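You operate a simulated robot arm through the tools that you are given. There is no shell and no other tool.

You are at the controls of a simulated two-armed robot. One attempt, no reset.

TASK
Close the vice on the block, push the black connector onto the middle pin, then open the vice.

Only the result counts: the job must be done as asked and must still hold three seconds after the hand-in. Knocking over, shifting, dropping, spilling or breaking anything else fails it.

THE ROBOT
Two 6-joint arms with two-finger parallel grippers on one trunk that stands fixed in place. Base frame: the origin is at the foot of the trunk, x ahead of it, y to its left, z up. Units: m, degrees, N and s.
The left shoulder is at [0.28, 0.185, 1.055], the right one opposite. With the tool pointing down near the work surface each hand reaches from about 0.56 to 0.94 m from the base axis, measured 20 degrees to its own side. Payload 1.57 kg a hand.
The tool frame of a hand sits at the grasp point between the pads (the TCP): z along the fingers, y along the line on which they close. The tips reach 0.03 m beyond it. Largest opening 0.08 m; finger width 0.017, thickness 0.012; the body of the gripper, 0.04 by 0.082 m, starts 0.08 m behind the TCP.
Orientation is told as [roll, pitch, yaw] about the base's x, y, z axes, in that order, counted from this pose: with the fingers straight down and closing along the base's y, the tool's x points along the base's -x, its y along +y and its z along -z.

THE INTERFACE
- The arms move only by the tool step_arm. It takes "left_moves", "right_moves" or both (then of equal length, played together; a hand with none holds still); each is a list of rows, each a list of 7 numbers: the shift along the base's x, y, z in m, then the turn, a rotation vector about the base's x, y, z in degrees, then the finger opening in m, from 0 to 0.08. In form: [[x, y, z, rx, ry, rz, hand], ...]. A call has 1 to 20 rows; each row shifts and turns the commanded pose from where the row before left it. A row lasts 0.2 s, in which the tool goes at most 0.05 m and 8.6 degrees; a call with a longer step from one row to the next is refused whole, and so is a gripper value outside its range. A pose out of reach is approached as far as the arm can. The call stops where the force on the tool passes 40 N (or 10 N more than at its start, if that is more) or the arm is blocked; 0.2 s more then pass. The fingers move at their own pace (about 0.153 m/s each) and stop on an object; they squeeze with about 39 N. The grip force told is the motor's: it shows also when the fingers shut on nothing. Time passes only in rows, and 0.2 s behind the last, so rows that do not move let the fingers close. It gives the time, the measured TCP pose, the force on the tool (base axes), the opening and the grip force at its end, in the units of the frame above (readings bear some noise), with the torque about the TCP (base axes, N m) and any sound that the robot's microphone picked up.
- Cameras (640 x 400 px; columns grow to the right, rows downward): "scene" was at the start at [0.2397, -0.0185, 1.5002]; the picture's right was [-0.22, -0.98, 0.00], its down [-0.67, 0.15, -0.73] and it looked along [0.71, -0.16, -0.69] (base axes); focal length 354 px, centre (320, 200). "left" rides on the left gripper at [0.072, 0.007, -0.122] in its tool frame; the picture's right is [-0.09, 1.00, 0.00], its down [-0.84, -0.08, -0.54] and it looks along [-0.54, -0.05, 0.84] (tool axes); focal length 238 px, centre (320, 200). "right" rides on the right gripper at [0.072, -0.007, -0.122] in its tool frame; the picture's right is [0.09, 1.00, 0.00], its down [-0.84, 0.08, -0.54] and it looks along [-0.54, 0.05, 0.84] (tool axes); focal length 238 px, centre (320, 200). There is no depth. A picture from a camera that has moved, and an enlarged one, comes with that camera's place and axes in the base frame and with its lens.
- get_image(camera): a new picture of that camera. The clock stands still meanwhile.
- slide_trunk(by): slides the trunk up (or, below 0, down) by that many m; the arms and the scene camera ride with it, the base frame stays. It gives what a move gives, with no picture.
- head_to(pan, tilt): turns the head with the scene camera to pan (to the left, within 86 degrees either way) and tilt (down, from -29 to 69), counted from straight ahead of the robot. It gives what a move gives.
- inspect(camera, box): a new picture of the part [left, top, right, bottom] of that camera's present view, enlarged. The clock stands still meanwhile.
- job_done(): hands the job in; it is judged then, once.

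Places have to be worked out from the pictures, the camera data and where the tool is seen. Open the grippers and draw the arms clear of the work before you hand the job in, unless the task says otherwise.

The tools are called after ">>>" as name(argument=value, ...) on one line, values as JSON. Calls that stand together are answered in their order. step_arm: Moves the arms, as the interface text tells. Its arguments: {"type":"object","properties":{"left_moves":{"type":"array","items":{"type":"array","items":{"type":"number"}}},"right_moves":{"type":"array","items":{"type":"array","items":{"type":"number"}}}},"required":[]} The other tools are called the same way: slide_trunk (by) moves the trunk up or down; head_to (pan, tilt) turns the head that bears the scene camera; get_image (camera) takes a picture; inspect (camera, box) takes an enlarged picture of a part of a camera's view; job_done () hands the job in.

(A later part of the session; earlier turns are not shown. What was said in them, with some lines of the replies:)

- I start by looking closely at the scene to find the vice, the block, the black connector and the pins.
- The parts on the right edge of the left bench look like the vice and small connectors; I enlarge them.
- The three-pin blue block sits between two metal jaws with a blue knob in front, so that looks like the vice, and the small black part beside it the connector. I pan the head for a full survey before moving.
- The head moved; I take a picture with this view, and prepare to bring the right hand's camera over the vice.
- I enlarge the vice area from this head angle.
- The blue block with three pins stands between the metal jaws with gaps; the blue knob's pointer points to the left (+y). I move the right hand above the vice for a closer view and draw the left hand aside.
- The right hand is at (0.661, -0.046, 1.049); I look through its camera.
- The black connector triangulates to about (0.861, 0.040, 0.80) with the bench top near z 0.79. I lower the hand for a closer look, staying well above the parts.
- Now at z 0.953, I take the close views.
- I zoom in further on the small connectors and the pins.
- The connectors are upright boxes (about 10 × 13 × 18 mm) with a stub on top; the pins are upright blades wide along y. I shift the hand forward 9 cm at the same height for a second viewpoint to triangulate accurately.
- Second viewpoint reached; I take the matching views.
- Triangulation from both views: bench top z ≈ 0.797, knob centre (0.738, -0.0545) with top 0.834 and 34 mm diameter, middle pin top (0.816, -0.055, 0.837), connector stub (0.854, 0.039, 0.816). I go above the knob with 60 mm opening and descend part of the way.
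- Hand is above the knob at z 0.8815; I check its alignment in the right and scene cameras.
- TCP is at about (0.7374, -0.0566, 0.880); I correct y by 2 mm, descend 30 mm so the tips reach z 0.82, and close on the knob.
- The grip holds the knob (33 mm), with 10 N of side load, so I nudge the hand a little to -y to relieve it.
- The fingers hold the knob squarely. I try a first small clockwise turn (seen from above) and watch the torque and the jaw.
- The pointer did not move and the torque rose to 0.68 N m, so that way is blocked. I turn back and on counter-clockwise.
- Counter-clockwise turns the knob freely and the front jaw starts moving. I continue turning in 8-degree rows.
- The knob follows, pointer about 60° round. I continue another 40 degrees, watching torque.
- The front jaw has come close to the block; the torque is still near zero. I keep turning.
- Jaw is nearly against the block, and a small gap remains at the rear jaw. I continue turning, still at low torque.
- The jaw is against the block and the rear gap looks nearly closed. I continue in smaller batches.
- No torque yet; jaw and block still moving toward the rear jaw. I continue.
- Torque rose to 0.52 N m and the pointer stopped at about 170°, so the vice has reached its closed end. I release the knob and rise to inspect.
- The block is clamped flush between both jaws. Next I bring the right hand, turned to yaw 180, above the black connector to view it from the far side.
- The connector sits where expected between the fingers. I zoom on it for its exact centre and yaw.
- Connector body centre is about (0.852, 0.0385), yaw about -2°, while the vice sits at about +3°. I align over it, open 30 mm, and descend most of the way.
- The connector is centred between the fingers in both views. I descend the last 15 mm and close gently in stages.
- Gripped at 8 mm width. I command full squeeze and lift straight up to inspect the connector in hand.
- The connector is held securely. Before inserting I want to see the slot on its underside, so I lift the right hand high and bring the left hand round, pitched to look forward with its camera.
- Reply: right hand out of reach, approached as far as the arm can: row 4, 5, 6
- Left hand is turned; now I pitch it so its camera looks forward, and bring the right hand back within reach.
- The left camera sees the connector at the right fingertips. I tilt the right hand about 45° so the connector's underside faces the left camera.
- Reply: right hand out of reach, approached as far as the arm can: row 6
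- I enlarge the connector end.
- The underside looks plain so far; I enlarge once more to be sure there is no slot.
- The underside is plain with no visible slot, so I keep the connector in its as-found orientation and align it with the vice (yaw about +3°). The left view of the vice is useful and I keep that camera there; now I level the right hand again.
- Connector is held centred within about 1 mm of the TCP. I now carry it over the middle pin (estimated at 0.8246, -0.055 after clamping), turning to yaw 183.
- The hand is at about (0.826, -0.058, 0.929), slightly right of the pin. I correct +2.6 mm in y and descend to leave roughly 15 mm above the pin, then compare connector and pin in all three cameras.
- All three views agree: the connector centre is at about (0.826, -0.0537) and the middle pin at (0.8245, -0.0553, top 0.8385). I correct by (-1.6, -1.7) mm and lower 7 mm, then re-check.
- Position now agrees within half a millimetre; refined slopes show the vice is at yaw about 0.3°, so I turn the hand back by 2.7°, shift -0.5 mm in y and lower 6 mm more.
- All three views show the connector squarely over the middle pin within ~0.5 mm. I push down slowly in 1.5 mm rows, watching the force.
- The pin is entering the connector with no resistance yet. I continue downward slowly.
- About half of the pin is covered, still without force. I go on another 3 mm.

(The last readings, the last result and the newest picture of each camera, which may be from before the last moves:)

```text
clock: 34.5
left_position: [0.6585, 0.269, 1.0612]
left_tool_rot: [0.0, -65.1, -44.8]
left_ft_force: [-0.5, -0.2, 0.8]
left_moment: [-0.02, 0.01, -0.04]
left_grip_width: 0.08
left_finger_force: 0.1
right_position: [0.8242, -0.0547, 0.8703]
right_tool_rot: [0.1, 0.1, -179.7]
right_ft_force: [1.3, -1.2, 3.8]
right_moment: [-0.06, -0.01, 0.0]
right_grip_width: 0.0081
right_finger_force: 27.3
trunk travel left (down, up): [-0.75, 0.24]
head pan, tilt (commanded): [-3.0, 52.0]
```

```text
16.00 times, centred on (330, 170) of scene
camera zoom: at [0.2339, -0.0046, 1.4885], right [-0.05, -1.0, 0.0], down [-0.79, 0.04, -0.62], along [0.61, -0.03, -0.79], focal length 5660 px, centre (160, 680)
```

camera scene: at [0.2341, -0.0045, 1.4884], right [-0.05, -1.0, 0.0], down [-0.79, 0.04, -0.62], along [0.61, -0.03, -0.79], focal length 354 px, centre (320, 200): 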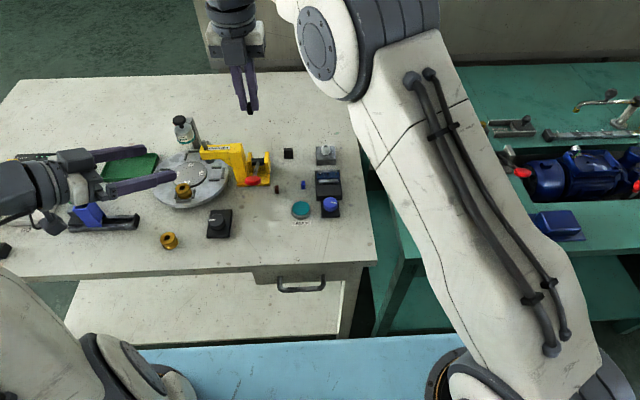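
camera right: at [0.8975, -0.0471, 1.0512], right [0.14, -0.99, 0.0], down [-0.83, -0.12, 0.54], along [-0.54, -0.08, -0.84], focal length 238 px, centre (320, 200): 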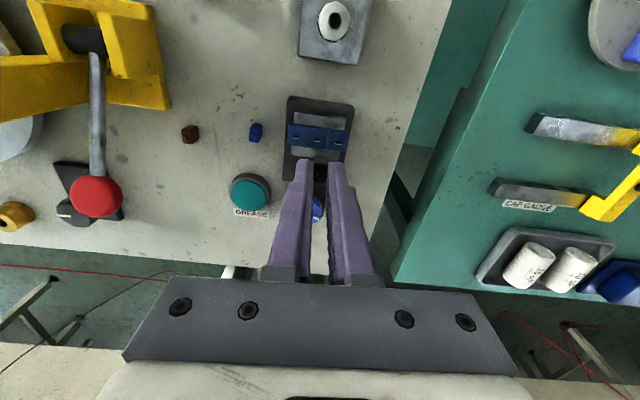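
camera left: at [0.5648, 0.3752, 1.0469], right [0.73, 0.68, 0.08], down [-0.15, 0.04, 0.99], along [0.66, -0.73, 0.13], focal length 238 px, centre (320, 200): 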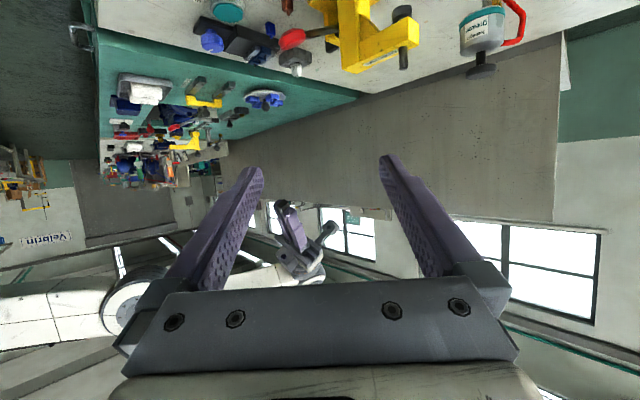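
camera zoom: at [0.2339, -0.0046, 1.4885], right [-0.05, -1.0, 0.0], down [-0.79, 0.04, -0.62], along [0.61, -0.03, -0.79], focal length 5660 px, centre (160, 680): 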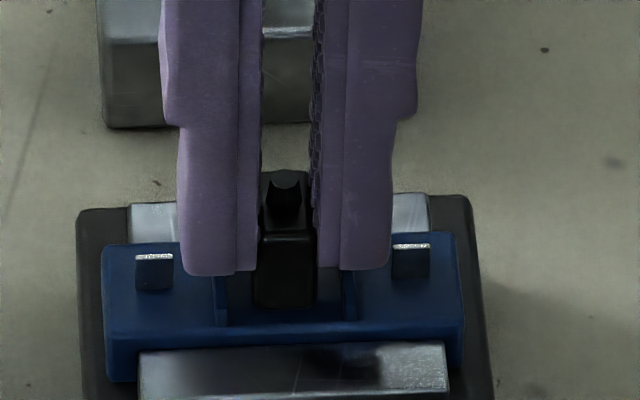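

Resistance of about 4 N appears. I keep pushing in 1 mm rows and watch force and sound.

>>> step_arm(right_moves=[[0, 0, -0.001, 0, 0, 0, 0], [0, 0, -0.001, 0, 0, 0, 0], [0, 0, 0, 0, 0, 0, 0]])

>>> inspect(camera="left", box=[242, 50, 272, 75])

>>> inspect(camera="scene", box=[318, 160, 342, 180])

```text
clock: 35.3
left_position: [0.6588, 0.269, 1.0624]
left_tool_rot: [0.0, -65.2, -45.0]
left_ft_force: [-0.1, 0.5, -0.8]
left_moment: [0.04, 0.02, -0.03]
left_grip_width: 0.0799
left_finger_force: 0.0
right_position: [0.8247, -0.0526, 0.869]
right_tool_rot: [0.1, 0.2, -179.8]
right_ft_force: [-3.3, -2.6, 25.2]
right_moment: [-0.11, 0.1, 0.03]
right_grip_width: 0.0079
right_finger_force: 27.6
trunk travel left (down, up): [-0.75, 0.24]
head pan, tilt (commanded): [-3.0, 52.0]
```

```text
16.00 times, centred on (257, 62) of left
camera zoom: at [0.5639, 0.375, 1.0478], right [0.73, 0.68, 0.08], down [-0.15, 0.04, 0.99], along [0.66, -0.73, 0.14], focal length 3814 px, centre (1328, 2400)
```

zoom: 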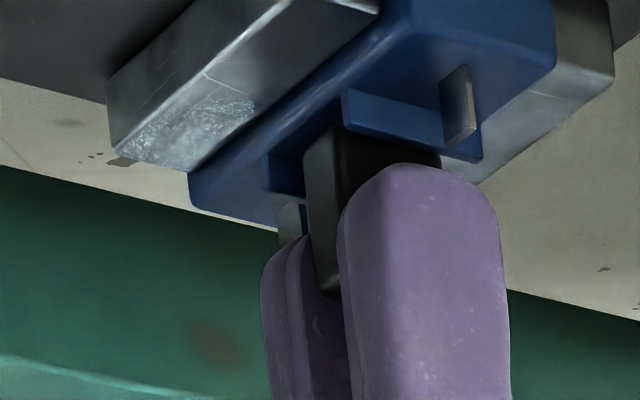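

```text
16.00 times, centred on (330, 170) of scene
camera zoom: at [0.2328, -0.0046, 1.4889], right [-0.05, -1.0, 0.0], down [-0.79, 0.04, -0.62], along [0.62, -0.03, -0.79], focal length 5660 px, centre (160, 680)
```

zoom: 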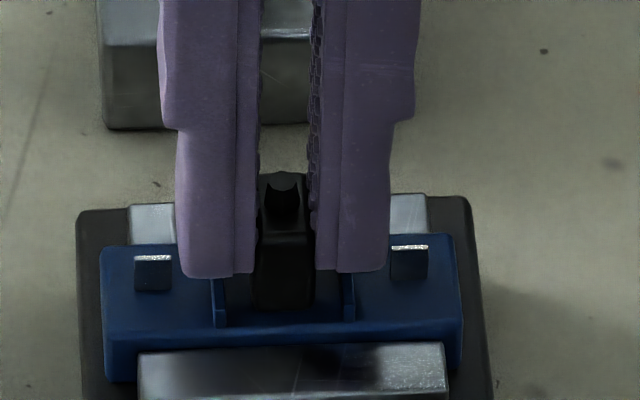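

Force is now 25 N with the connector nearly down. I push another millimetre or so to see whether it seats or clicks.

>>> step_arm(right_moves=[[0, 0, -0.0007, 0, 0, 0, 0], [0, 0, -0.0007, 0, 0, 0, 0], [0, 0, 0, 0, 0, 0, 0]])

>>> inspect(camera="left", box=[245, 50, 269, 70])

>>> inspect(camera="right", box=[290, 135, 360, 185])

```text
clock: 36.1
left_position: [0.6583, 0.2674, 1.0608]
left_tool_rot: [0.2, -65.2, -45.0]
left_ft_force: [0.1, -0.5, 0.8]
left_moment: [-0.01, 0.0, 0.02]
left_grip_width: 0.0799
left_finger_force: 0.1
right_position: [0.8249, -0.0531, 0.8701]
right_tool_rot: [-0.1, 0.4, -179.8]
right_ft_force: [-3.1, -3.9, 35.9]
right_moment: [-0.12, 0.12, -0.03]
right_grip_width: 0.008
right_finger_force: 27.3
trunk travel left (down, up): [-0.75, 0.24]
head pan, tilt (commanded): [-3.0, 52.0]
```

```text
16.00 times, centred on (257, 60) of left
camera zoom: at [0.5635, 0.3751, 1.0479], right [0.73, 0.68, 0.08], down [-0.15, 0.04, 0.99], along [0.66, -0.73, 0.14], focal length 3814 px, centre (1328, 2440)
```

zoom: 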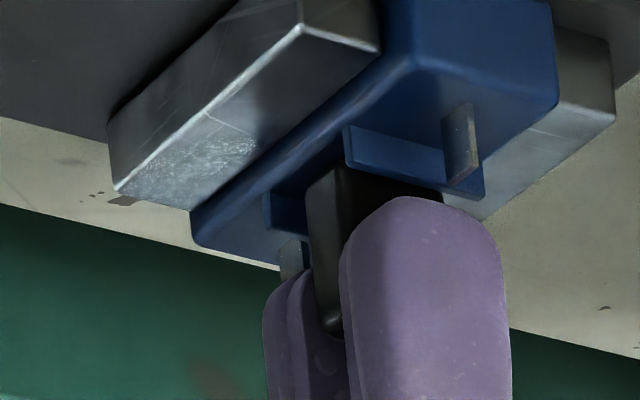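

```text
8.00 times, centred on (325, 160) of right
camera zoom: at [0.895, -0.0472, 0.9912], right [0.1, -1.0, 0.0], down [-0.84, -0.08, 0.54], along [-0.53, -0.05, -0.84], focal length 1907 px, centre (280, 520)
```

zoom: 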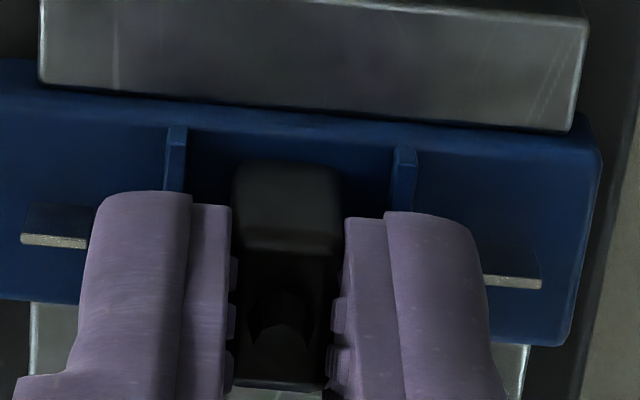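

By geometry the connector's bottom (z ≈ 0.831) now rests on the block top (≈ 0.8316) and it pushed back 36 N, so it is seated. I relieve the push, then open only about 1 mm per side so the fingers do not touch the neighbouring pins.

>>> step_arm(right_moves=[[0, 0, 0, 0, 0, 0, 0], [0, 0, 0.001, 0, 0, 0, 0], [0, 0, 0.001, 0, 0, 0, 0], [0, 0, 0.001, 0, 0, 0, 0], [0, 0, 0, 0, 0, 0, 0]])

```text
clock: 37.3
left_position: [0.6588, 0.2701, 1.0604]
left_tool_rot: [0.0, -65.1, -44.9]
left_ft_force: [-0.6, -0.7, 0.2]
left_moment: [0.02, 0.02, 0.0]
left_grip_width: 0.0801
left_finger_force: 0.0
right_position: [0.8252, -0.0529, 0.8686]
right_tool_rot: [0.0, 0.1, -179.7]
right_ft_force: [7.7, -1.2, 16.7]
right_moment: [-0.02, -0.26, 0.01]
right_grip_width: 0.0077
right_finger_force: 27.1
trunk travel left (down, up): [-0.75, 0.24]
head pan, tilt (commanded): [-3.0, 52.0]
```

16.7 N remain; I relieve a bit more.

>>> step_arm(right_moves=[[0, 0, 0.001, 0, 0, 0, 0], [0, 0, 0.0005, 0, 0, 0, 0], [0, 0, 0, 0, 0, 0, 0]])

>>> inspect(camera="right", box=[290, 135, 360, 185])

>>> inspect(camera="scene", box=[318, 160, 342, 180])

```text
clock: 38.1
left_position: [0.6597, 0.2693, 1.0608]
left_tool_rot: [-0.1, -65.2, -44.9]
left_ft_force: [-0.4, -0.7, -0.5]
left_moment: [-0.01, -0.01, -0.01]
left_grip_width: 0.0803
left_finger_force: 0.1
right_position: [0.8248, -0.0538, 0.8689]
right_tool_rot: [0.0, -0.2, -179.7]
right_ft_force: [3.5, 1.9, 2.8]
right_moment: [0.07, -0.11, 0.0]
right_grip_width: 0.0076
right_finger_force: 26.9
trunk travel left (down, up): [-0.75, 0.24]
head pan, tilt (commanded): [-3.0, 52.0]
```

```text
8.00 times, centred on (325, 160) of right
camera zoom: at [0.8942, -0.047, 0.9904], right [0.1, -1.0, 0.0], down [-0.83, -0.08, 0.55], along [-0.54, -0.05, -0.84], focal length 1907 px, centre (280, 520)
```

zoom: 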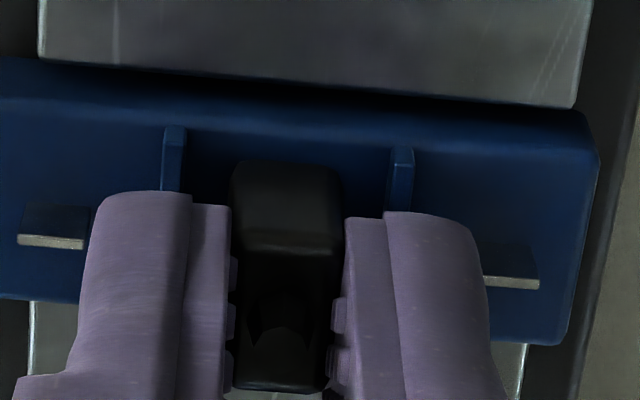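

```text
16.00 times, centred on (330, 170) of scene
camera zoom: at [0.2341, -0.0044, 1.4882], right [-0.05, -1.0, 0.0], down [-0.79, 0.04, -0.62], along [0.61, -0.03, -0.79], focal length 5660 px, centre (160, 680)
```

zoom: 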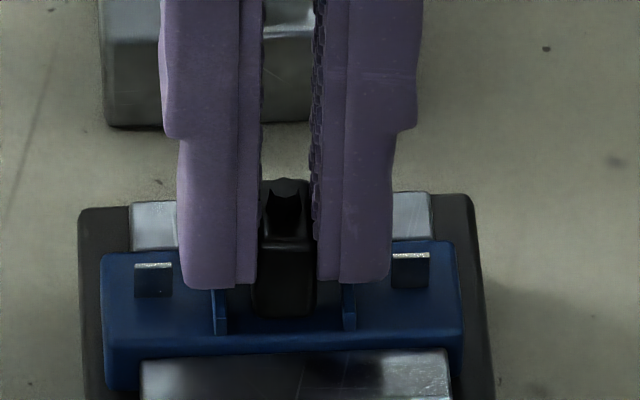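

Load is down to about 3 N. I open just to 9.2 mm, rise a few millimetres, then open further and rise clear.

>>> step_arm(right_moves=[[0, 0, 0, 0, 0, 0, 0.0092], [0, 0, 0, 0, 0, 0, 0.0092], [0, 0, 0.002, 0, 0, 0, 0.0092], [0, 0, 0, 0, 0, 0, 0.0105]])

>>> inspect(camera="right", box=[290, 135, 360, 185])

>>> inspect(camera="scene", box=[318, 160, 342, 180])

```text
clock: 39.1
left_position: [0.6602, 0.2687, 1.0604]
left_tool_rot: [-0.1, -65.0, -44.9]
left_ft_force: [0.0, 0.2, 0.1]
left_moment: [-0.01, -0.01, 0.02]
left_grip_width: 0.0804
left_finger_force: 0.1
right_position: [0.8242, -0.0528, 0.8738]
right_tool_rot: [0.0, -0.1, -180.0]
right_ft_force: [0.5, 0.1, 0.3]
right_moment: [0.0, -0.02, -0.01]
right_grip_width: 0.0106
right_finger_force: 0.0
trunk travel left (down, up): [-0.75, 0.24]
head pan, tilt (commanded): [-3.0, 52.0]
```

```text
8.00 times, centred on (325, 160) of right
camera zoom: at [0.8955, -0.0477, 0.9939], right [0.1, -1.0, 0.0], down [-0.84, -0.08, 0.54], along [-0.54, -0.05, -0.84], focal length 1907 px, centre (280, 520)
```

zoom: 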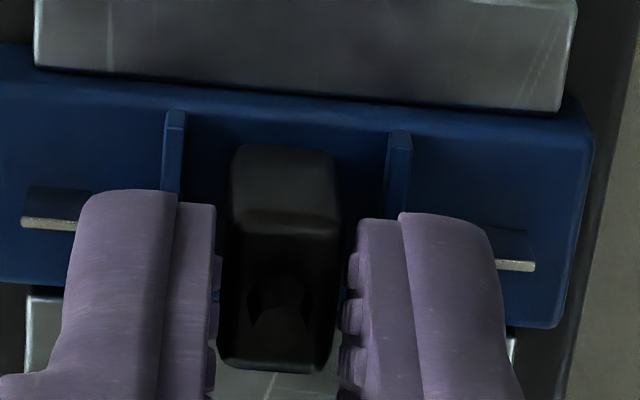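

```text
16.00 times, centred on (330, 170) of scene
camera zoom: at [0.2341, -0.0045, 1.4884], right [-0.05, -1.0, 0.0], down [-0.79, 0.04, -0.62], along [0.61, -0.03, -0.79], focal length 5660 px, centre (160, 680)
```

zoom: 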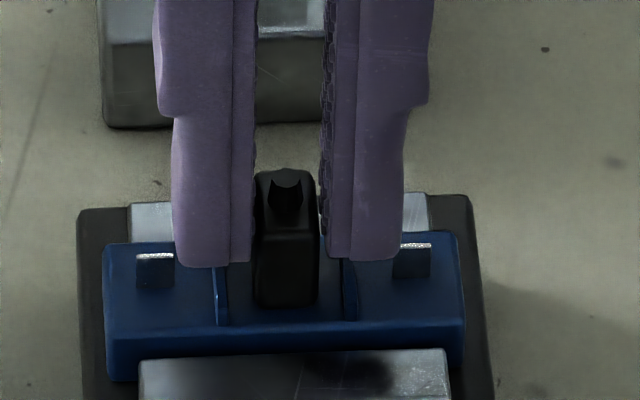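

The fingers are free and the connector stays on the pin. I rise straight up 8 cm and inspect the seat.

>>> step_arm(right_moves=[[0, 0, 0.005, 0, 0, 0, 0.0105], [0, 0, 0.01, 0, 0, 0, 0.012], [0, 0, 0.03, 0, 0, 0, 0.012], [0, 0, 0.03, 0, 0, 0, 0.02]])

>>> inspect(camera="right", box=[285, 90, 365, 150])

>>> inspect(camera="scene", box=[318, 160, 342, 180])

>>> inspect(camera="left", box=[242, 45, 272, 70])

```text
clock: 40.1
left_position: [0.66, 0.2696, 1.0597]
left_tool_rot: [0.0, -65.1, -44.8]
left_ft_force: [-0.2, -0.2, -0.3]
left_moment: [0.01, -0.01, -0.02]
left_grip_width: 0.08
left_finger_force: 0.0
right_position: [0.8249, -0.0538, 0.9485]
right_tool_rot: [0.0, 0.0, -179.9]
right_ft_force: [-0.3, 0.5, -1.0]
right_moment: [0.02, 0.04, -0.03]
right_grip_width: 0.02
right_finger_force: 0.0
trunk travel left (down, up): [-0.75, 0.24]
head pan, tilt (commanded): [-3.0, 52.0]
```

```text
6.67 times, centred on (325, 120) of right
camera zoom: at [0.8953, -0.0471, 1.0702], right [0.1, -1.0, 0.0], down [-0.84, -0.08, 0.54], along [-0.54, -0.05, -0.84], focal length 1589 px, centre (287, 733)
```

zoom: 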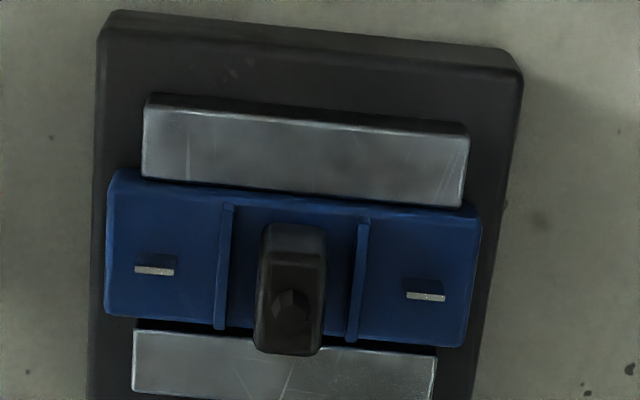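

```text
16.00 times, centred on (330, 170) of scene
camera zoom: at [0.2342, -0.0045, 1.4883], right [-0.05, -1.0, 0.0], down [-0.79, 0.04, -0.62], along [0.61, -0.03, -0.79], focal length 5660 px, centre (160, 680)
```

zoom: 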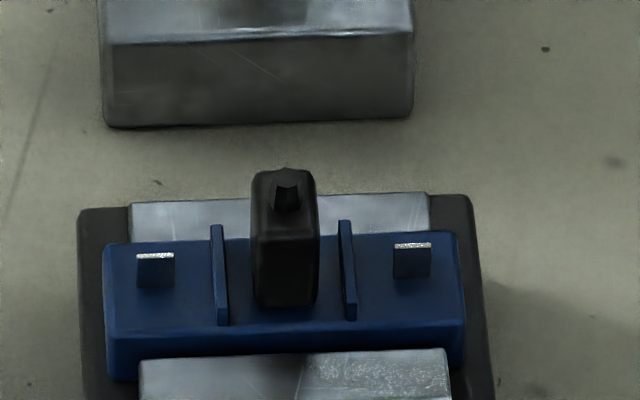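

```text
16.00 times, centred on (257, 58) of left
camera zoom: at [0.5648, 0.3751, 1.0469], right [0.73, 0.68, 0.08], down [-0.15, 0.04, 0.99], along [0.66, -0.73, 0.13], focal length 3814 px, centre (1328, 2480)
```

zoom: 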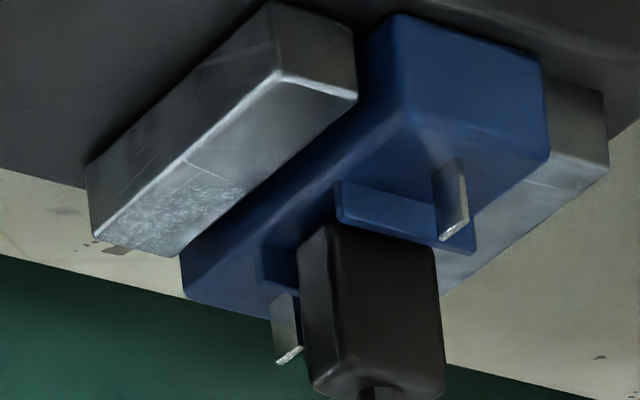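

The connector sits upright on the middle pin with its bottom at the block top. Next I move the hand over the knob with 55 mm opening and descend to open the vice.

>>> step_arm(right_moves=[[-0.0427, 0, 0, 0, 0, 0, 0.055], [-0.0426, 0, 0, 0, 0, 0, 0.055], [0, 0, -0.03, 0, 0, 0, 0.055], [0, 0, -0.03, 0, 0, 0, 0.055], [0, 0, -0.01, 0, 0, 0, 0.055], [0, 0, 0, 0, 0, 0, 0.055]])

>>> get_image(camera="right")

>>> inspect(camera="scene", box=[290, 150, 370, 230])

```text
clock: 41.5
left_position: [0.661, 0.2699, 1.0599]
left_tool_rot: [-0.1, -65.0, -44.9]
left_ft_force: [-0.3, 0.6, -1.3]
left_moment: [0.01, -0.01, -0.01]
left_grip_width: 0.0802
left_finger_force: 0.0
right_position: [0.7384, -0.0538, 0.8797]
right_tool_rot: [0.0, 0.1, -179.8]
right_ft_force: [0.1, 1.0, 0.5]
right_moment: [-0.01, 0.0, 0.04]
right_grip_width: 0.0552
right_finger_force: 0.1
trunk travel left (down, up): [-0.75, 0.24]
head pan, tilt (commanded): [-3.0, 52.0]
```

```text
taken
camera right: at [0.809, -0.0475, 1.0007], right [0.1, -1.0, 0.0], down [-0.84, -0.08, 0.54], along [-0.54, -0.05, -0.84], focal length 238 px, centre (320, 200)
```

right: 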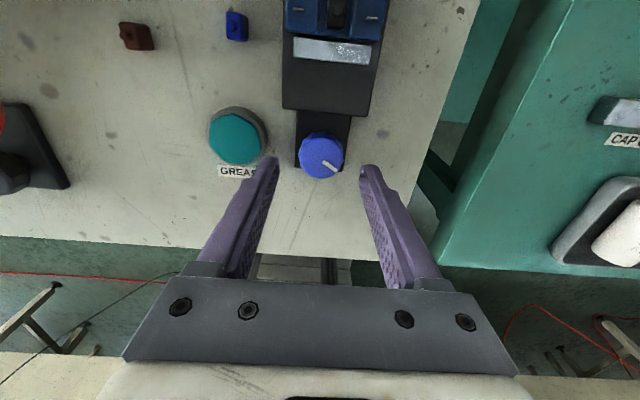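

```text
5.00 times, centred on (330, 190) of scene
camera zoom: at [0.2342, -0.0045, 1.4883], right [-0.05, -1.0, 0.0], down [-0.79, 0.04, -0.62], along [0.61, -0.03, -0.79], focal length 1769 px, centre (270, 250)
```

zoom: 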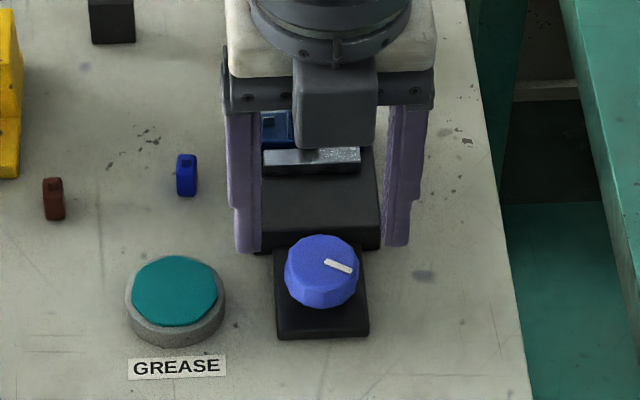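

The hand is centred over the knob (pointer toward -y, vice still closed). I descend 27 mm and grip it.

>>> step_arm(right_moves=[[0.001, 0, -0.014, 0, 0, 0, 0.055], [0, 0, -0.0127, 0, 0, 0, 0.055], [0, 0, 0, 0, 0, 0, 0.045], [0, 0, 0, 0, 0, 0, 0.02], [0, 0, 0, 0, 0, 0, 0.02]])

```text
clock: 42.7
left_position: [0.6592, 0.2682, 1.0612]
left_tool_rot: [0.0, -64.9, -45.1]
left_ft_force: [-0.4, -0.1, 0.8]
left_moment: [-0.01, 0.02, 0.05]
left_grip_width: 0.08
left_finger_force: 0.0
right_position: [0.7409, -0.0555, 0.8522]
right_tool_rot: [0.0, 0.0, -179.8]
right_ft_force: [2.4, -11.0, 2.6]
right_moment: [-0.33, 0.18, -0.01]
right_grip_width: 0.033
right_finger_force: 41.4
trunk travel left (down, up): [-0.75, 0.24]
head pan, tilt (commanded): [-3.0, 52.0]
```

Knob gripped. I turn clockwise (the opening direction) and check the torque and the jaw.

>>> step_arm(right_moves=[[0, 0, 0, 0, 0, -6, 0.02], [0, 0, 0, 0, 0, -8, 0.02], [0, 0, 0, 0, 0, -8, 0.02], [0, 0, 0, 0, 0, -8, 0.02]])

>>> get_image(camera="right")

```text
clock: 43.7
left_position: [0.6586, 0.2676, 1.0611]
left_tool_rot: [0.1, -65.0, -45.1]
left_ft_force: [0.0, 0.2, 0.3]
left_moment: [0.0, -0.01, 0.04]
left_grip_width: 0.08
left_finger_force: 0.1
right_position: [0.74, -0.0561, 0.8522]
right_tool_rot: [-0.2, 0.2, 150.1]
right_ft_force: [5.3, -27.1, 19.3]
right_moment: [-0.75, 0.49, 0.01]
right_grip_width: 0.0331
right_finger_force: 41.0
trunk travel left (down, up): [-0.75, 0.24]
head pan, tilt (commanded): [-3.0, 52.0]
```

```text
taken
camera right: at [0.8044, -0.0862, 0.9738], right [-0.42, -0.91, 0.0], down [-0.77, 0.35, 0.54], along [-0.49, 0.23, -0.84], focal length 238 px, centre (320, 200)
```

right: 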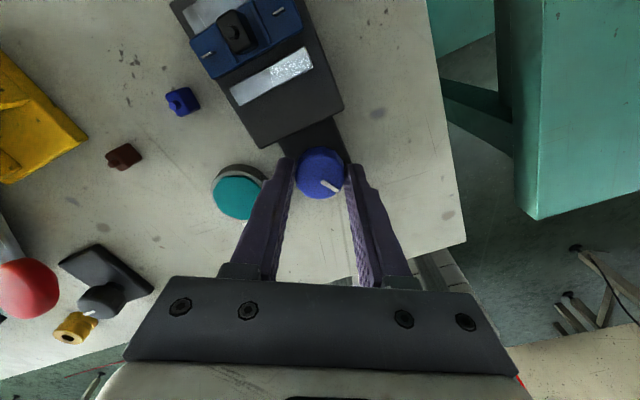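

The front jaw is backing away. The hand carries a 27 N side load, so I shift the command 2.5 mm to -y and 1 mm up, then continue turning.

>>> step_arm(right_moves=[[0, -0.0015, 0.0007, 0, 0, 0, 0.02], [0, -0.001, 0.0007, 0, 0, -4, 0.02], [0, 0, 0, 0, 0, -8, 0.02], [0, 0, 0, 0, 0, -8, 0.02]])

```text
clock: 44.7
left_position: [0.6592, 0.2686, 1.061]
left_tool_rot: [0.0, -65.0, -45.0]
left_ft_force: [0.3, -0.2, -0.4]
left_moment: [0.01, 0.03, -0.01]
left_grip_width: 0.0798
left_finger_force: 0.2
right_position: [0.7405, -0.0562, 0.8511]
right_tool_rot: [0.0, 0.0, 130.1]
right_ft_force: [4.6, -12.4, 8.3]
right_moment: [-1.05, -0.68, -0.03]
right_grip_width: 0.033
right_finger_force: 41.4
trunk travel left (down, up): [-0.75, 0.24]
head pan, tilt (commanded): [-3.0, 52.0]
```

Side load has dropped. I continue clockwise by 40 degrees.

>>> step_arm(right_moves=[[0, -0.0005, 0, 0, 0, -8, 0.02], [0, -0.0005, 0, 0, 0, -8, 0.02], [0, 0, 0, 0, 0, -8, 0.02], [0, 0, 0, 0, 0, -8, 0.02], [0, 0, 0, 0, 0, -8, 0.02]])

>>> inspect(camera="right", box=[180, 80, 380, 260])

```text
clock: 45.9
left_position: [0.6591, 0.2699, 1.0603]
left_tool_rot: [0.0, -65.2, -45.1]
left_ft_force: [0.4, 1.1, -0.1]
left_moment: [-0.01, 0.0, -0.02]
left_grip_width: 0.0801
left_finger_force: 0.1
right_position: [0.7381, -0.0567, 0.8529]
right_tool_rot: [0.2, -0.1, 90.1]
right_ft_force: [-6.6, 2.3, 9.3]
right_moment: [0.94, 0.37, 0.0]
right_grip_width: 0.0332
right_finger_force: 40.9
trunk travel left (down, up): [-0.75, 0.24]
head pan, tilt (commanded): [-3.0, 52.0]
```

```text
2.22 times, centred on (280, 170) of right
camera zoom: at [0.7447, -0.1288, 0.9736], right [-1.0, -0.09, 0.0], down [-0.08, 0.84, 0.54], along [-0.05, 0.54, -0.84], focal length 530 px, centre (409, 267)
```

zoom: 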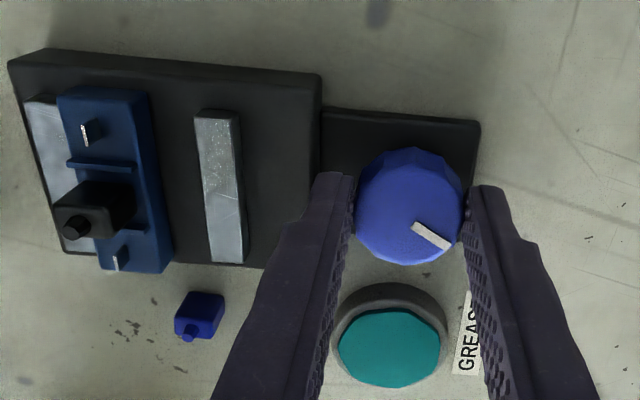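

The jaw is moving away while the block and connector stay in place. I continue turning clockwise.

>>> step_arm(right_moves=[[0, 0, 0, 0, 0, -8, 0.02], [0, 0, 0, 0, 0, -8, 0.02], [0, 0, 0, 0, 0, -8, 0.02], [0, 0, 0, 0, 0, -8, 0.02], [0, 0, 0, 0, 0, -8, 0.02]])

```text
clock: 47.1
left_position: [0.6588, 0.2691, 1.0603]
left_tool_rot: [0.0, -65.1, -44.9]
left_ft_force: [0.1, 0.1, -0.6]
left_moment: [0.01, -0.01, 0.0]
left_grip_width: 0.0801
left_finger_force: 0.0
right_position: [0.738, -0.056, 0.8519]
right_tool_rot: [0.0, 0.2, 50.2]
right_ft_force: [-22.6, 15.5, 0.8]
right_moment: [1.11, 0.21, 0.07]
right_grip_width: 0.033
right_finger_force: 41.2
trunk travel left (down, up): [-0.75, 0.24]
head pan, tilt (commanded): [-3.0, 52.0]
```

Side loads have built up (-23, +15 N); I shift the command by (-2, +1.5) mm and keep turning.

>>> step_arm(right_moves=[[-0.001, 0.0008, 0, 0, 0, 0, 0.02], [-0.001, 0.0007, 0, 0, 0, -4, 0.02], [0, 0, 0, 0, 0, -8, 0.02], [0, 0, 0, 0, 0, -8, 0.02]])

>>> get_image(camera="right")

>>> inspect(camera="scene", box=[290, 150, 370, 230])

```text
clock: 48.1
left_position: [0.6599, 0.2694, 1.0609]
left_tool_rot: [0.0, -65.0, -45.0]
left_ft_force: [0.3, 0.0, 0.2]
left_moment: [-0.01, -0.01, 0.01]
left_grip_width: 0.0798
left_finger_force: 0.0
right_position: [0.7371, -0.0553, 0.852]
right_tool_rot: [0.0, 0.2, 30.2]
right_ft_force: [-15.6, 10.5, 6.8]
right_moment: [0.19, 0.89, 0.32]
right_grip_width: 0.0329
right_finger_force: 41.6
trunk travel left (down, up): [-0.75, 0.24]
head pan, tilt (commanded): [-3.0, 52.0]
```

```text
taken
camera right: at [0.6776, -0.0978, 0.9737], right [-0.58, 0.81, 0.0], down [0.69, 0.49, 0.54], along [0.44, 0.31, -0.84], focal length 238 px, centre (320, 200)
```

right: 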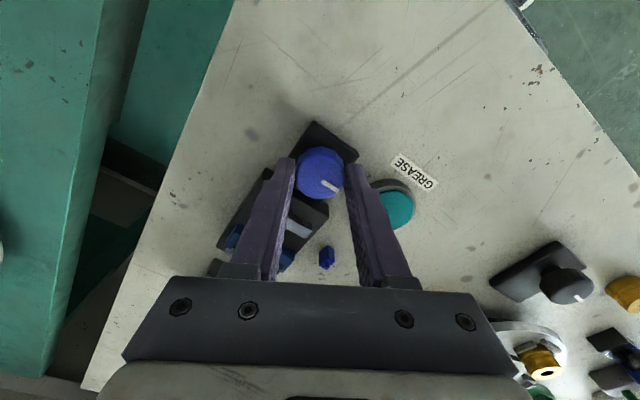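

```text
5.00 times, centred on (330, 190) of scene
camera zoom: at [0.2332, -0.0042, 1.4886], right [-0.05, -1.0, 0.0], down [-0.79, 0.04, -0.62], along [0.62, -0.03, -0.79], focal length 1769 px, centre (270, 250)
```

zoom: 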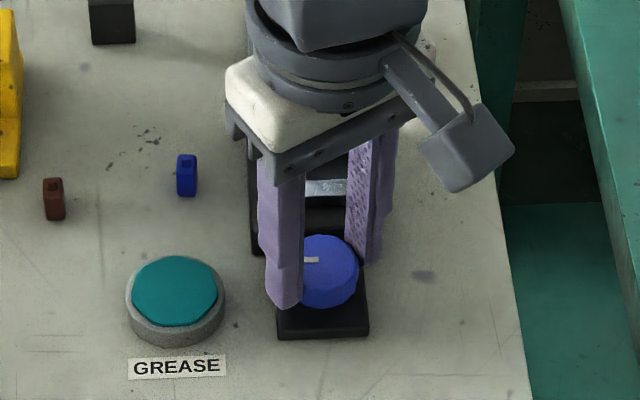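

The pointer is back toward +y and torque is rising (0.32 N m), so the knob is at its open stop. I give it a few more degrees to be sure, then release.

>>> step_arm(right_moves=[[-0.0008, 0.0005, 0, 0, 0, -4, 0.02], [0, 0, 0, 0, 0, -3, 0.02]])

>>> inspect(camera="right", box=[260, 130, 380, 210])

```text
clock: 48.7
left_position: [0.6586, 0.2695, 1.0607]
left_tool_rot: [-0.1, -65.2, -44.9]
left_ft_force: [0.2, 0.2, 0.3]
left_moment: [0.01, -0.01, 0.02]
left_grip_width: 0.0802
left_finger_force: 0.0
right_position: [0.7379, -0.0557, 0.8524]
right_tool_rot: [0.0, -0.2, 23.3]
right_ft_force: [-8.4, 7.5, 1.1]
right_moment: [0.16, 0.15, 0.8]
right_grip_width: 0.033
right_finger_force: 41.6
trunk travel left (down, up): [-0.75, 0.24]
head pan, tilt (commanded): [-3.0, 52.0]
```

```text
5.00 times, centred on (320, 170) of right
camera zoom: at [0.6732, -0.09, 0.9736], right [-0.48, 0.88, 0.0], down [0.74, 0.4, 0.54], along [0.48, 0.26, -0.84], focal length 1192 px, centre (320, 350)
```

zoom: 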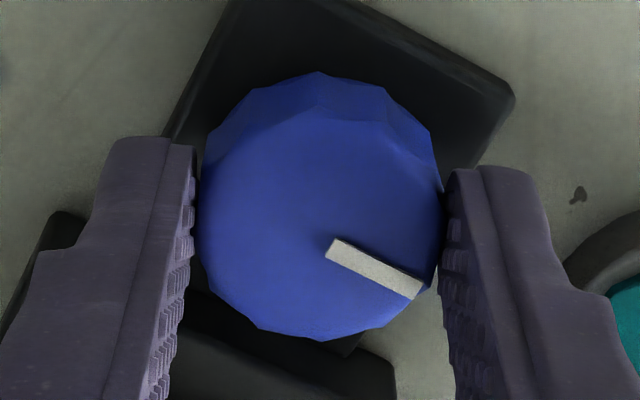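

The knob is against its open stop (0.8 N m). I ease off the torque, open the fingers and rise.

>>> step_arm(right_moves=[[0, 0, 0, 0, 0, 4, 0.02], [0, 0, 0, 0, 0, 3, 0.02], [0, 0, 0, 0, 0, 0, 0.045], [0, 0, 0, 0, 0, 0, 0.05], [0, 0, 0.03, 0, 0, 0, 0.05], [0, 0, 0.04, 0, 0, 0, 0.05], [0, 0, 0.04, 0, 0, 0, 0.05]])

>>> inspect(camera="scene", box=[290, 150, 370, 230])

>>> get_image(camera="right")

>>> inspect(camera="left", box=[190, 10, 300, 85])

```text
clock: 50.3
left_position: [0.6594, 0.2695, 1.06]
left_tool_rot: [-0.1, -65.0, -44.9]
left_ft_force: [-0.1, 0.7, 1.1]
left_moment: [-0.01, 0.02, 0.02]
left_grip_width: 0.0802
left_finger_force: 0.1
right_position: [0.7352, -0.0544, 0.9616]
right_tool_rot: [0.0, 0.0, 30.2]
right_ft_force: [-1.1, 0.4, 0.1]
right_moment: [-0.02, 0.01, 0.0]
right_grip_width: 0.0497
right_finger_force: 0.1
trunk travel left (down, up): [-0.75, 0.24]
head pan, tilt (commanded): [-3.0, 52.0]
```

```text
5.00 times, centred on (330, 190) of scene
camera zoom: at [0.2343, -0.0046, 1.4883], right [-0.05, -1.0, 0.0], down [-0.79, 0.04, -0.62], along [0.61, -0.03, -0.79], focal length 1769 px, centre (270, 250)
```

zoom: 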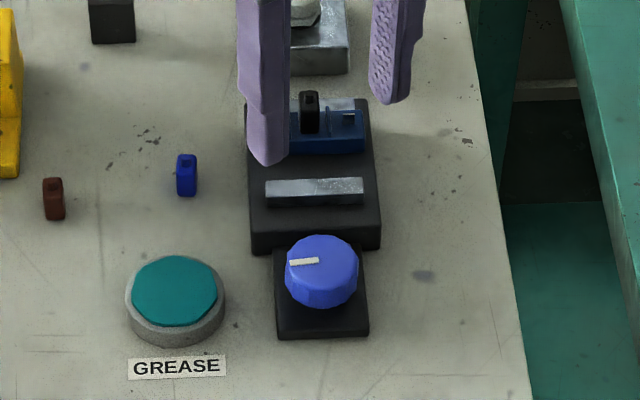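

```text
taken
camera right: at [0.676, -0.0975, 1.0832], right [-0.58, 0.81, 0.0], down [0.68, 0.49, 0.54], along [0.44, 0.31, -0.84], focal length 238 px, centre (320, 200)
```

right: 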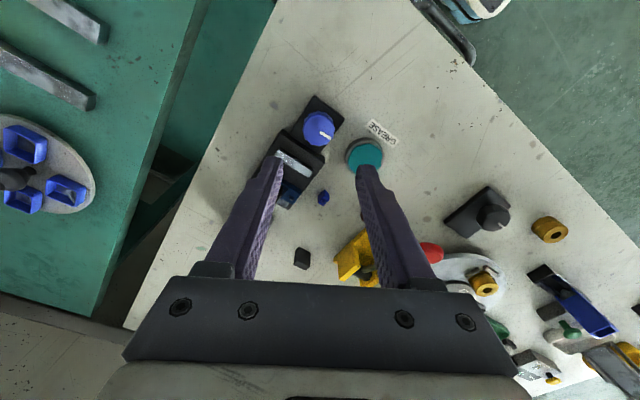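

```text
5.33 times, centred on (245, 48) of left
camera zoom: at [0.5648, 0.3751, 1.0469], right [0.73, 0.68, 0.08], down [-0.15, 0.04, 0.99], along [0.67, -0.73, 0.13], focal length 1271 px, centre (720, 1013)
```

zoom: 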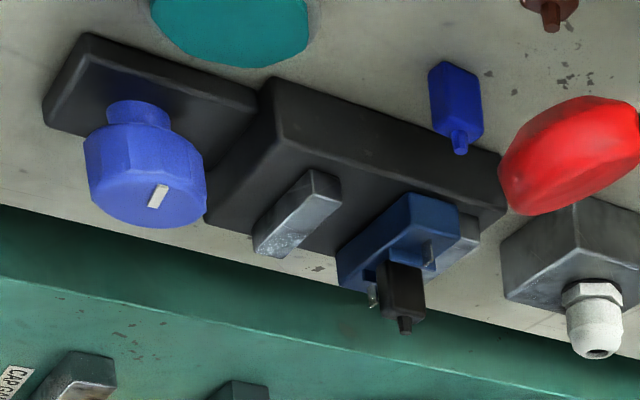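

The vice is fully open again (jaw and pointer as at the start) and the connector stays on the middle pin. I draw the right hand up and away and return the left hand to its level pose.

>>> step_arm(right_moves=[[0, 0, 0.035, 0, 0, -4, 0.06], [0, -0.005, 0.035, 0, 0, -4, 0.07], [-0.02, -0.02, 0.02, 0, 0, -4, 0.08], [-0.03, -0.03, 0.01, 0, 0, -4, 0.08], [-0.03, -0.03, 0.01, 0, 0, -4, 0.08], [-0.03, -0.03, 0.01, 0, 0, -4, 0.08], [-0.03, -0.03, 0.01, 0, 0, -4, 0.08], [-0.03, -0.03, 0.01, 0, 0, -2, 0.08]], left_moves=[[0, 0, 0, 5.75, 5.75, 0, 0.08], [0, 0, 0, 5.75, 5.75, 0, 0.08], [0, 0, 0, 5.75, 5.75, 0, 0.08], [0, 0, 0, 5.75, 5.75, 0, 0.08], [0, 0, 0, 5.75, 5.75, 0, 0.08], [0, 0, 0, 5.75, 5.75, 0, 0.08], [0, 0, 0, 5.75, 5.75, 0, 0.08], [0, 0, 0, 5.75, 5.75, 0, 0.08]])

>>> get_image(camera="scene")

>>> inspect(camera="scene", box=[308, 150, 348, 190])

```text
clock: 52.1
left_position: [0.6586, 0.2685, 1.0595]
left_tool_rot: [0.0, 0.1, -44.9]
left_ft_force: [-0.4, 0.5, -0.3]
left_moment: [-0.01, -0.04, -0.03]
left_grip_width: 0.0799
left_finger_force: 0.1
right_position: [0.5655, -0.2285, 1.1008]
right_tool_rot: [0.0, 0.0, 0.2]
right_ft_force: [0.2, 0.7, 0.3]
right_moment: [-0.03, 0.0, 0.0]
right_grip_width: 0.08
right_finger_force: 0.0
trunk travel left (down, up): [-0.75, 0.24]
head pan, tilt (commanded): [-3.0, 52.0]
```

```text
taken
camera scene: at [0.2343, -0.0044, 1.4883], right [-0.05, -1.0, 0.0], down [-0.79, 0.04, -0.62], along [0.61, -0.03, -0.79], focal length 354 px, centre (320, 200)
```

scene: 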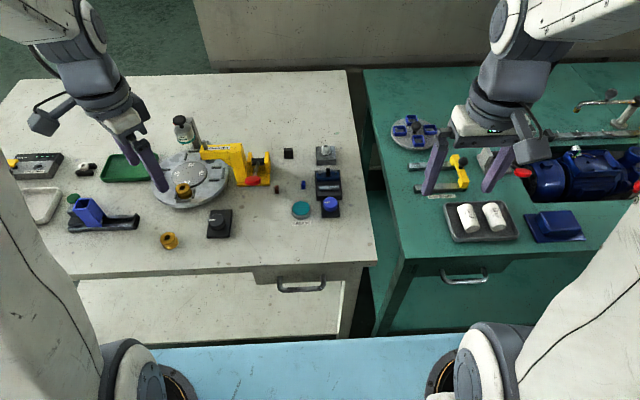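

```text
10.00 times, centred on (328, 170) of scene
camera zoom: at [0.2343, -0.0044, 1.4883], right [-0.05, -1.0, 0.0], down [-0.79, 0.04, -0.62], along [0.61, -0.03, -0.79], focal length 3537 px, centre (240, 500)
```

zoom: 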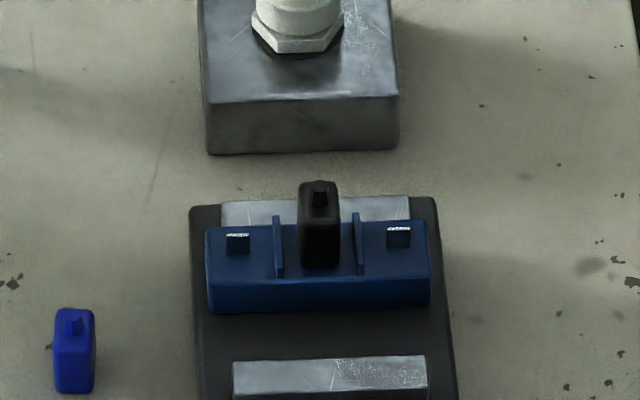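

Everything is in place: connector upright on the middle pin, jaws open, other parts undisturbed. I bring the left hand back to its starting area and take a last check.

>>> step_arm(left_moves=[[-0.012, 0.005, 0.013, 0, 0, 7.5, 0.08], [-0.012, 0.005, 0.013, 0, 0, 7.5, 0.08], [-0.012, 0.005, 0.013, 0, 0, 7.5, 0.08], [-0.012, 0.005, 0.013, 0, 0, 7.5, 0.08], [-0.012, 0.005, 0.013, 0, 0, 7.5, 0.08], [-0.012, 0.005, 0.013, 0, 0, 7.5, 0.08], [0, 0, 0, 0, 0, 0, 0.08], [0, 0, 0, 0, 0, 0, 0.08]])

>>> get_image(camera="scene")

>>> inspect(camera="scene", box=[268, 140, 348, 225])

>>> inspect(camera="scene", box=[318, 160, 342, 180])

```text
clock: 53.9
left_position: [0.5878, 0.3001, 1.139]
left_tool_rot: [0.0, 0.1, 0.1]
left_ft_force: [0.3, 0.5, 0.1]
left_moment: [0.03, -0.02, 0.03]
left_grip_width: 0.0799
left_finger_force: 0.1
right_position: [0.5667, -0.2277, 1.1]
right_tool_rot: [-0.1, 0.1, 0.2]
right_ft_force: [0.2, -1.3, 0.2]
right_moment: [0.02, 0.0, 0.01]
right_grip_width: 0.0799
right_finger_force: 0.1
trunk travel left (down, up): [-0.75, 0.24]
head pan, tilt (commanded): [-3.0, 52.0]
```

```text
taken
camera scene: at [0.2341, -0.0047, 1.4884], right [-0.05, -1.0, 0.0], down [-0.79, 0.04, -0.62], along [0.61, -0.03, -0.79], focal length 354 px, centre (320, 200)
```

scene: 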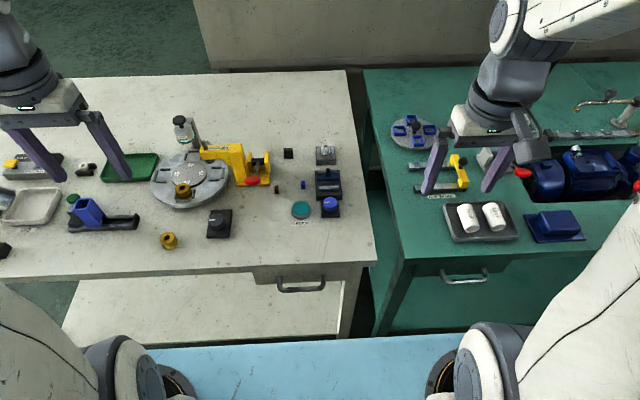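

```text
4.71 times, centred on (308, 182) of scene
camera zoom: at [0.2341, -0.0047, 1.4884], right [-0.05, -1.0, 0.0], down [-0.79, 0.04, -0.62], along [0.61, -0.03, -0.79], focal length 1665 px, centre (376, 282)
```

zoom: 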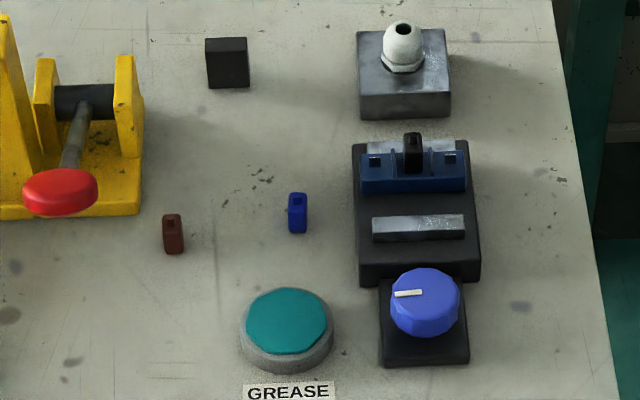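

```text
16.00 times, centred on (330, 170) of scene
camera zoom: at [0.2341, -0.0047, 1.4884], right [-0.05, -1.0, 0.0], down [-0.79, 0.04, -0.62], along [0.61, -0.03, -0.79], focal length 5660 px, centre (160, 680)
```

zoom: 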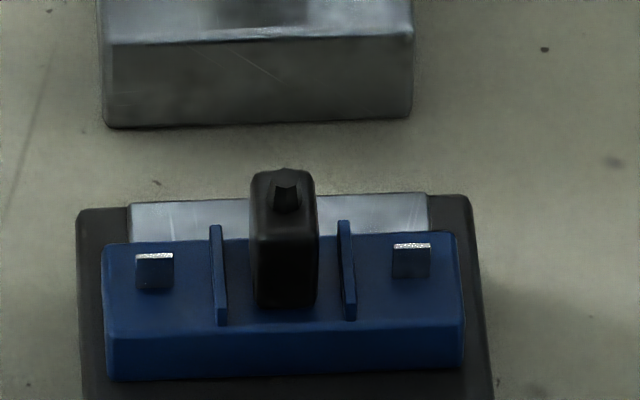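

The vice is open, with the pointer and front jaw back at their starting places. The black connector stands straight on the middle pin, both grippers are open and clear, and nothing else has moved, so I hand the job in.

>>> job_done()

```text
The job is handed in.
```

The black connector is on the middle pin and the vice is open again. I handed the job in and have no verdict back yet.

- **Vice closed:** I turned the blue knob about 170° counter-clockwise until it stopped. The block was then held flush between both jaws.
- **Connector pushed on:** The connector went on in the orientation I found it. Its underside showed no slot, so I couldn't tell whether it had to go a particular way round. I pushed until it resisted with 36 N. Its bottom then measured within about 1 mm of the block top, so I judged it seated. The microphone picked up no click.
- **Vice opened:** I turned the knob back to its stop. The jaw and pointer are back where they started, and the connector stayed upright on the pin. The block itself remains against the rear jaw, where closing the vice had pushed it.

In the last picture both grippers are open and clear of the work, and nothing else looks disturbed.
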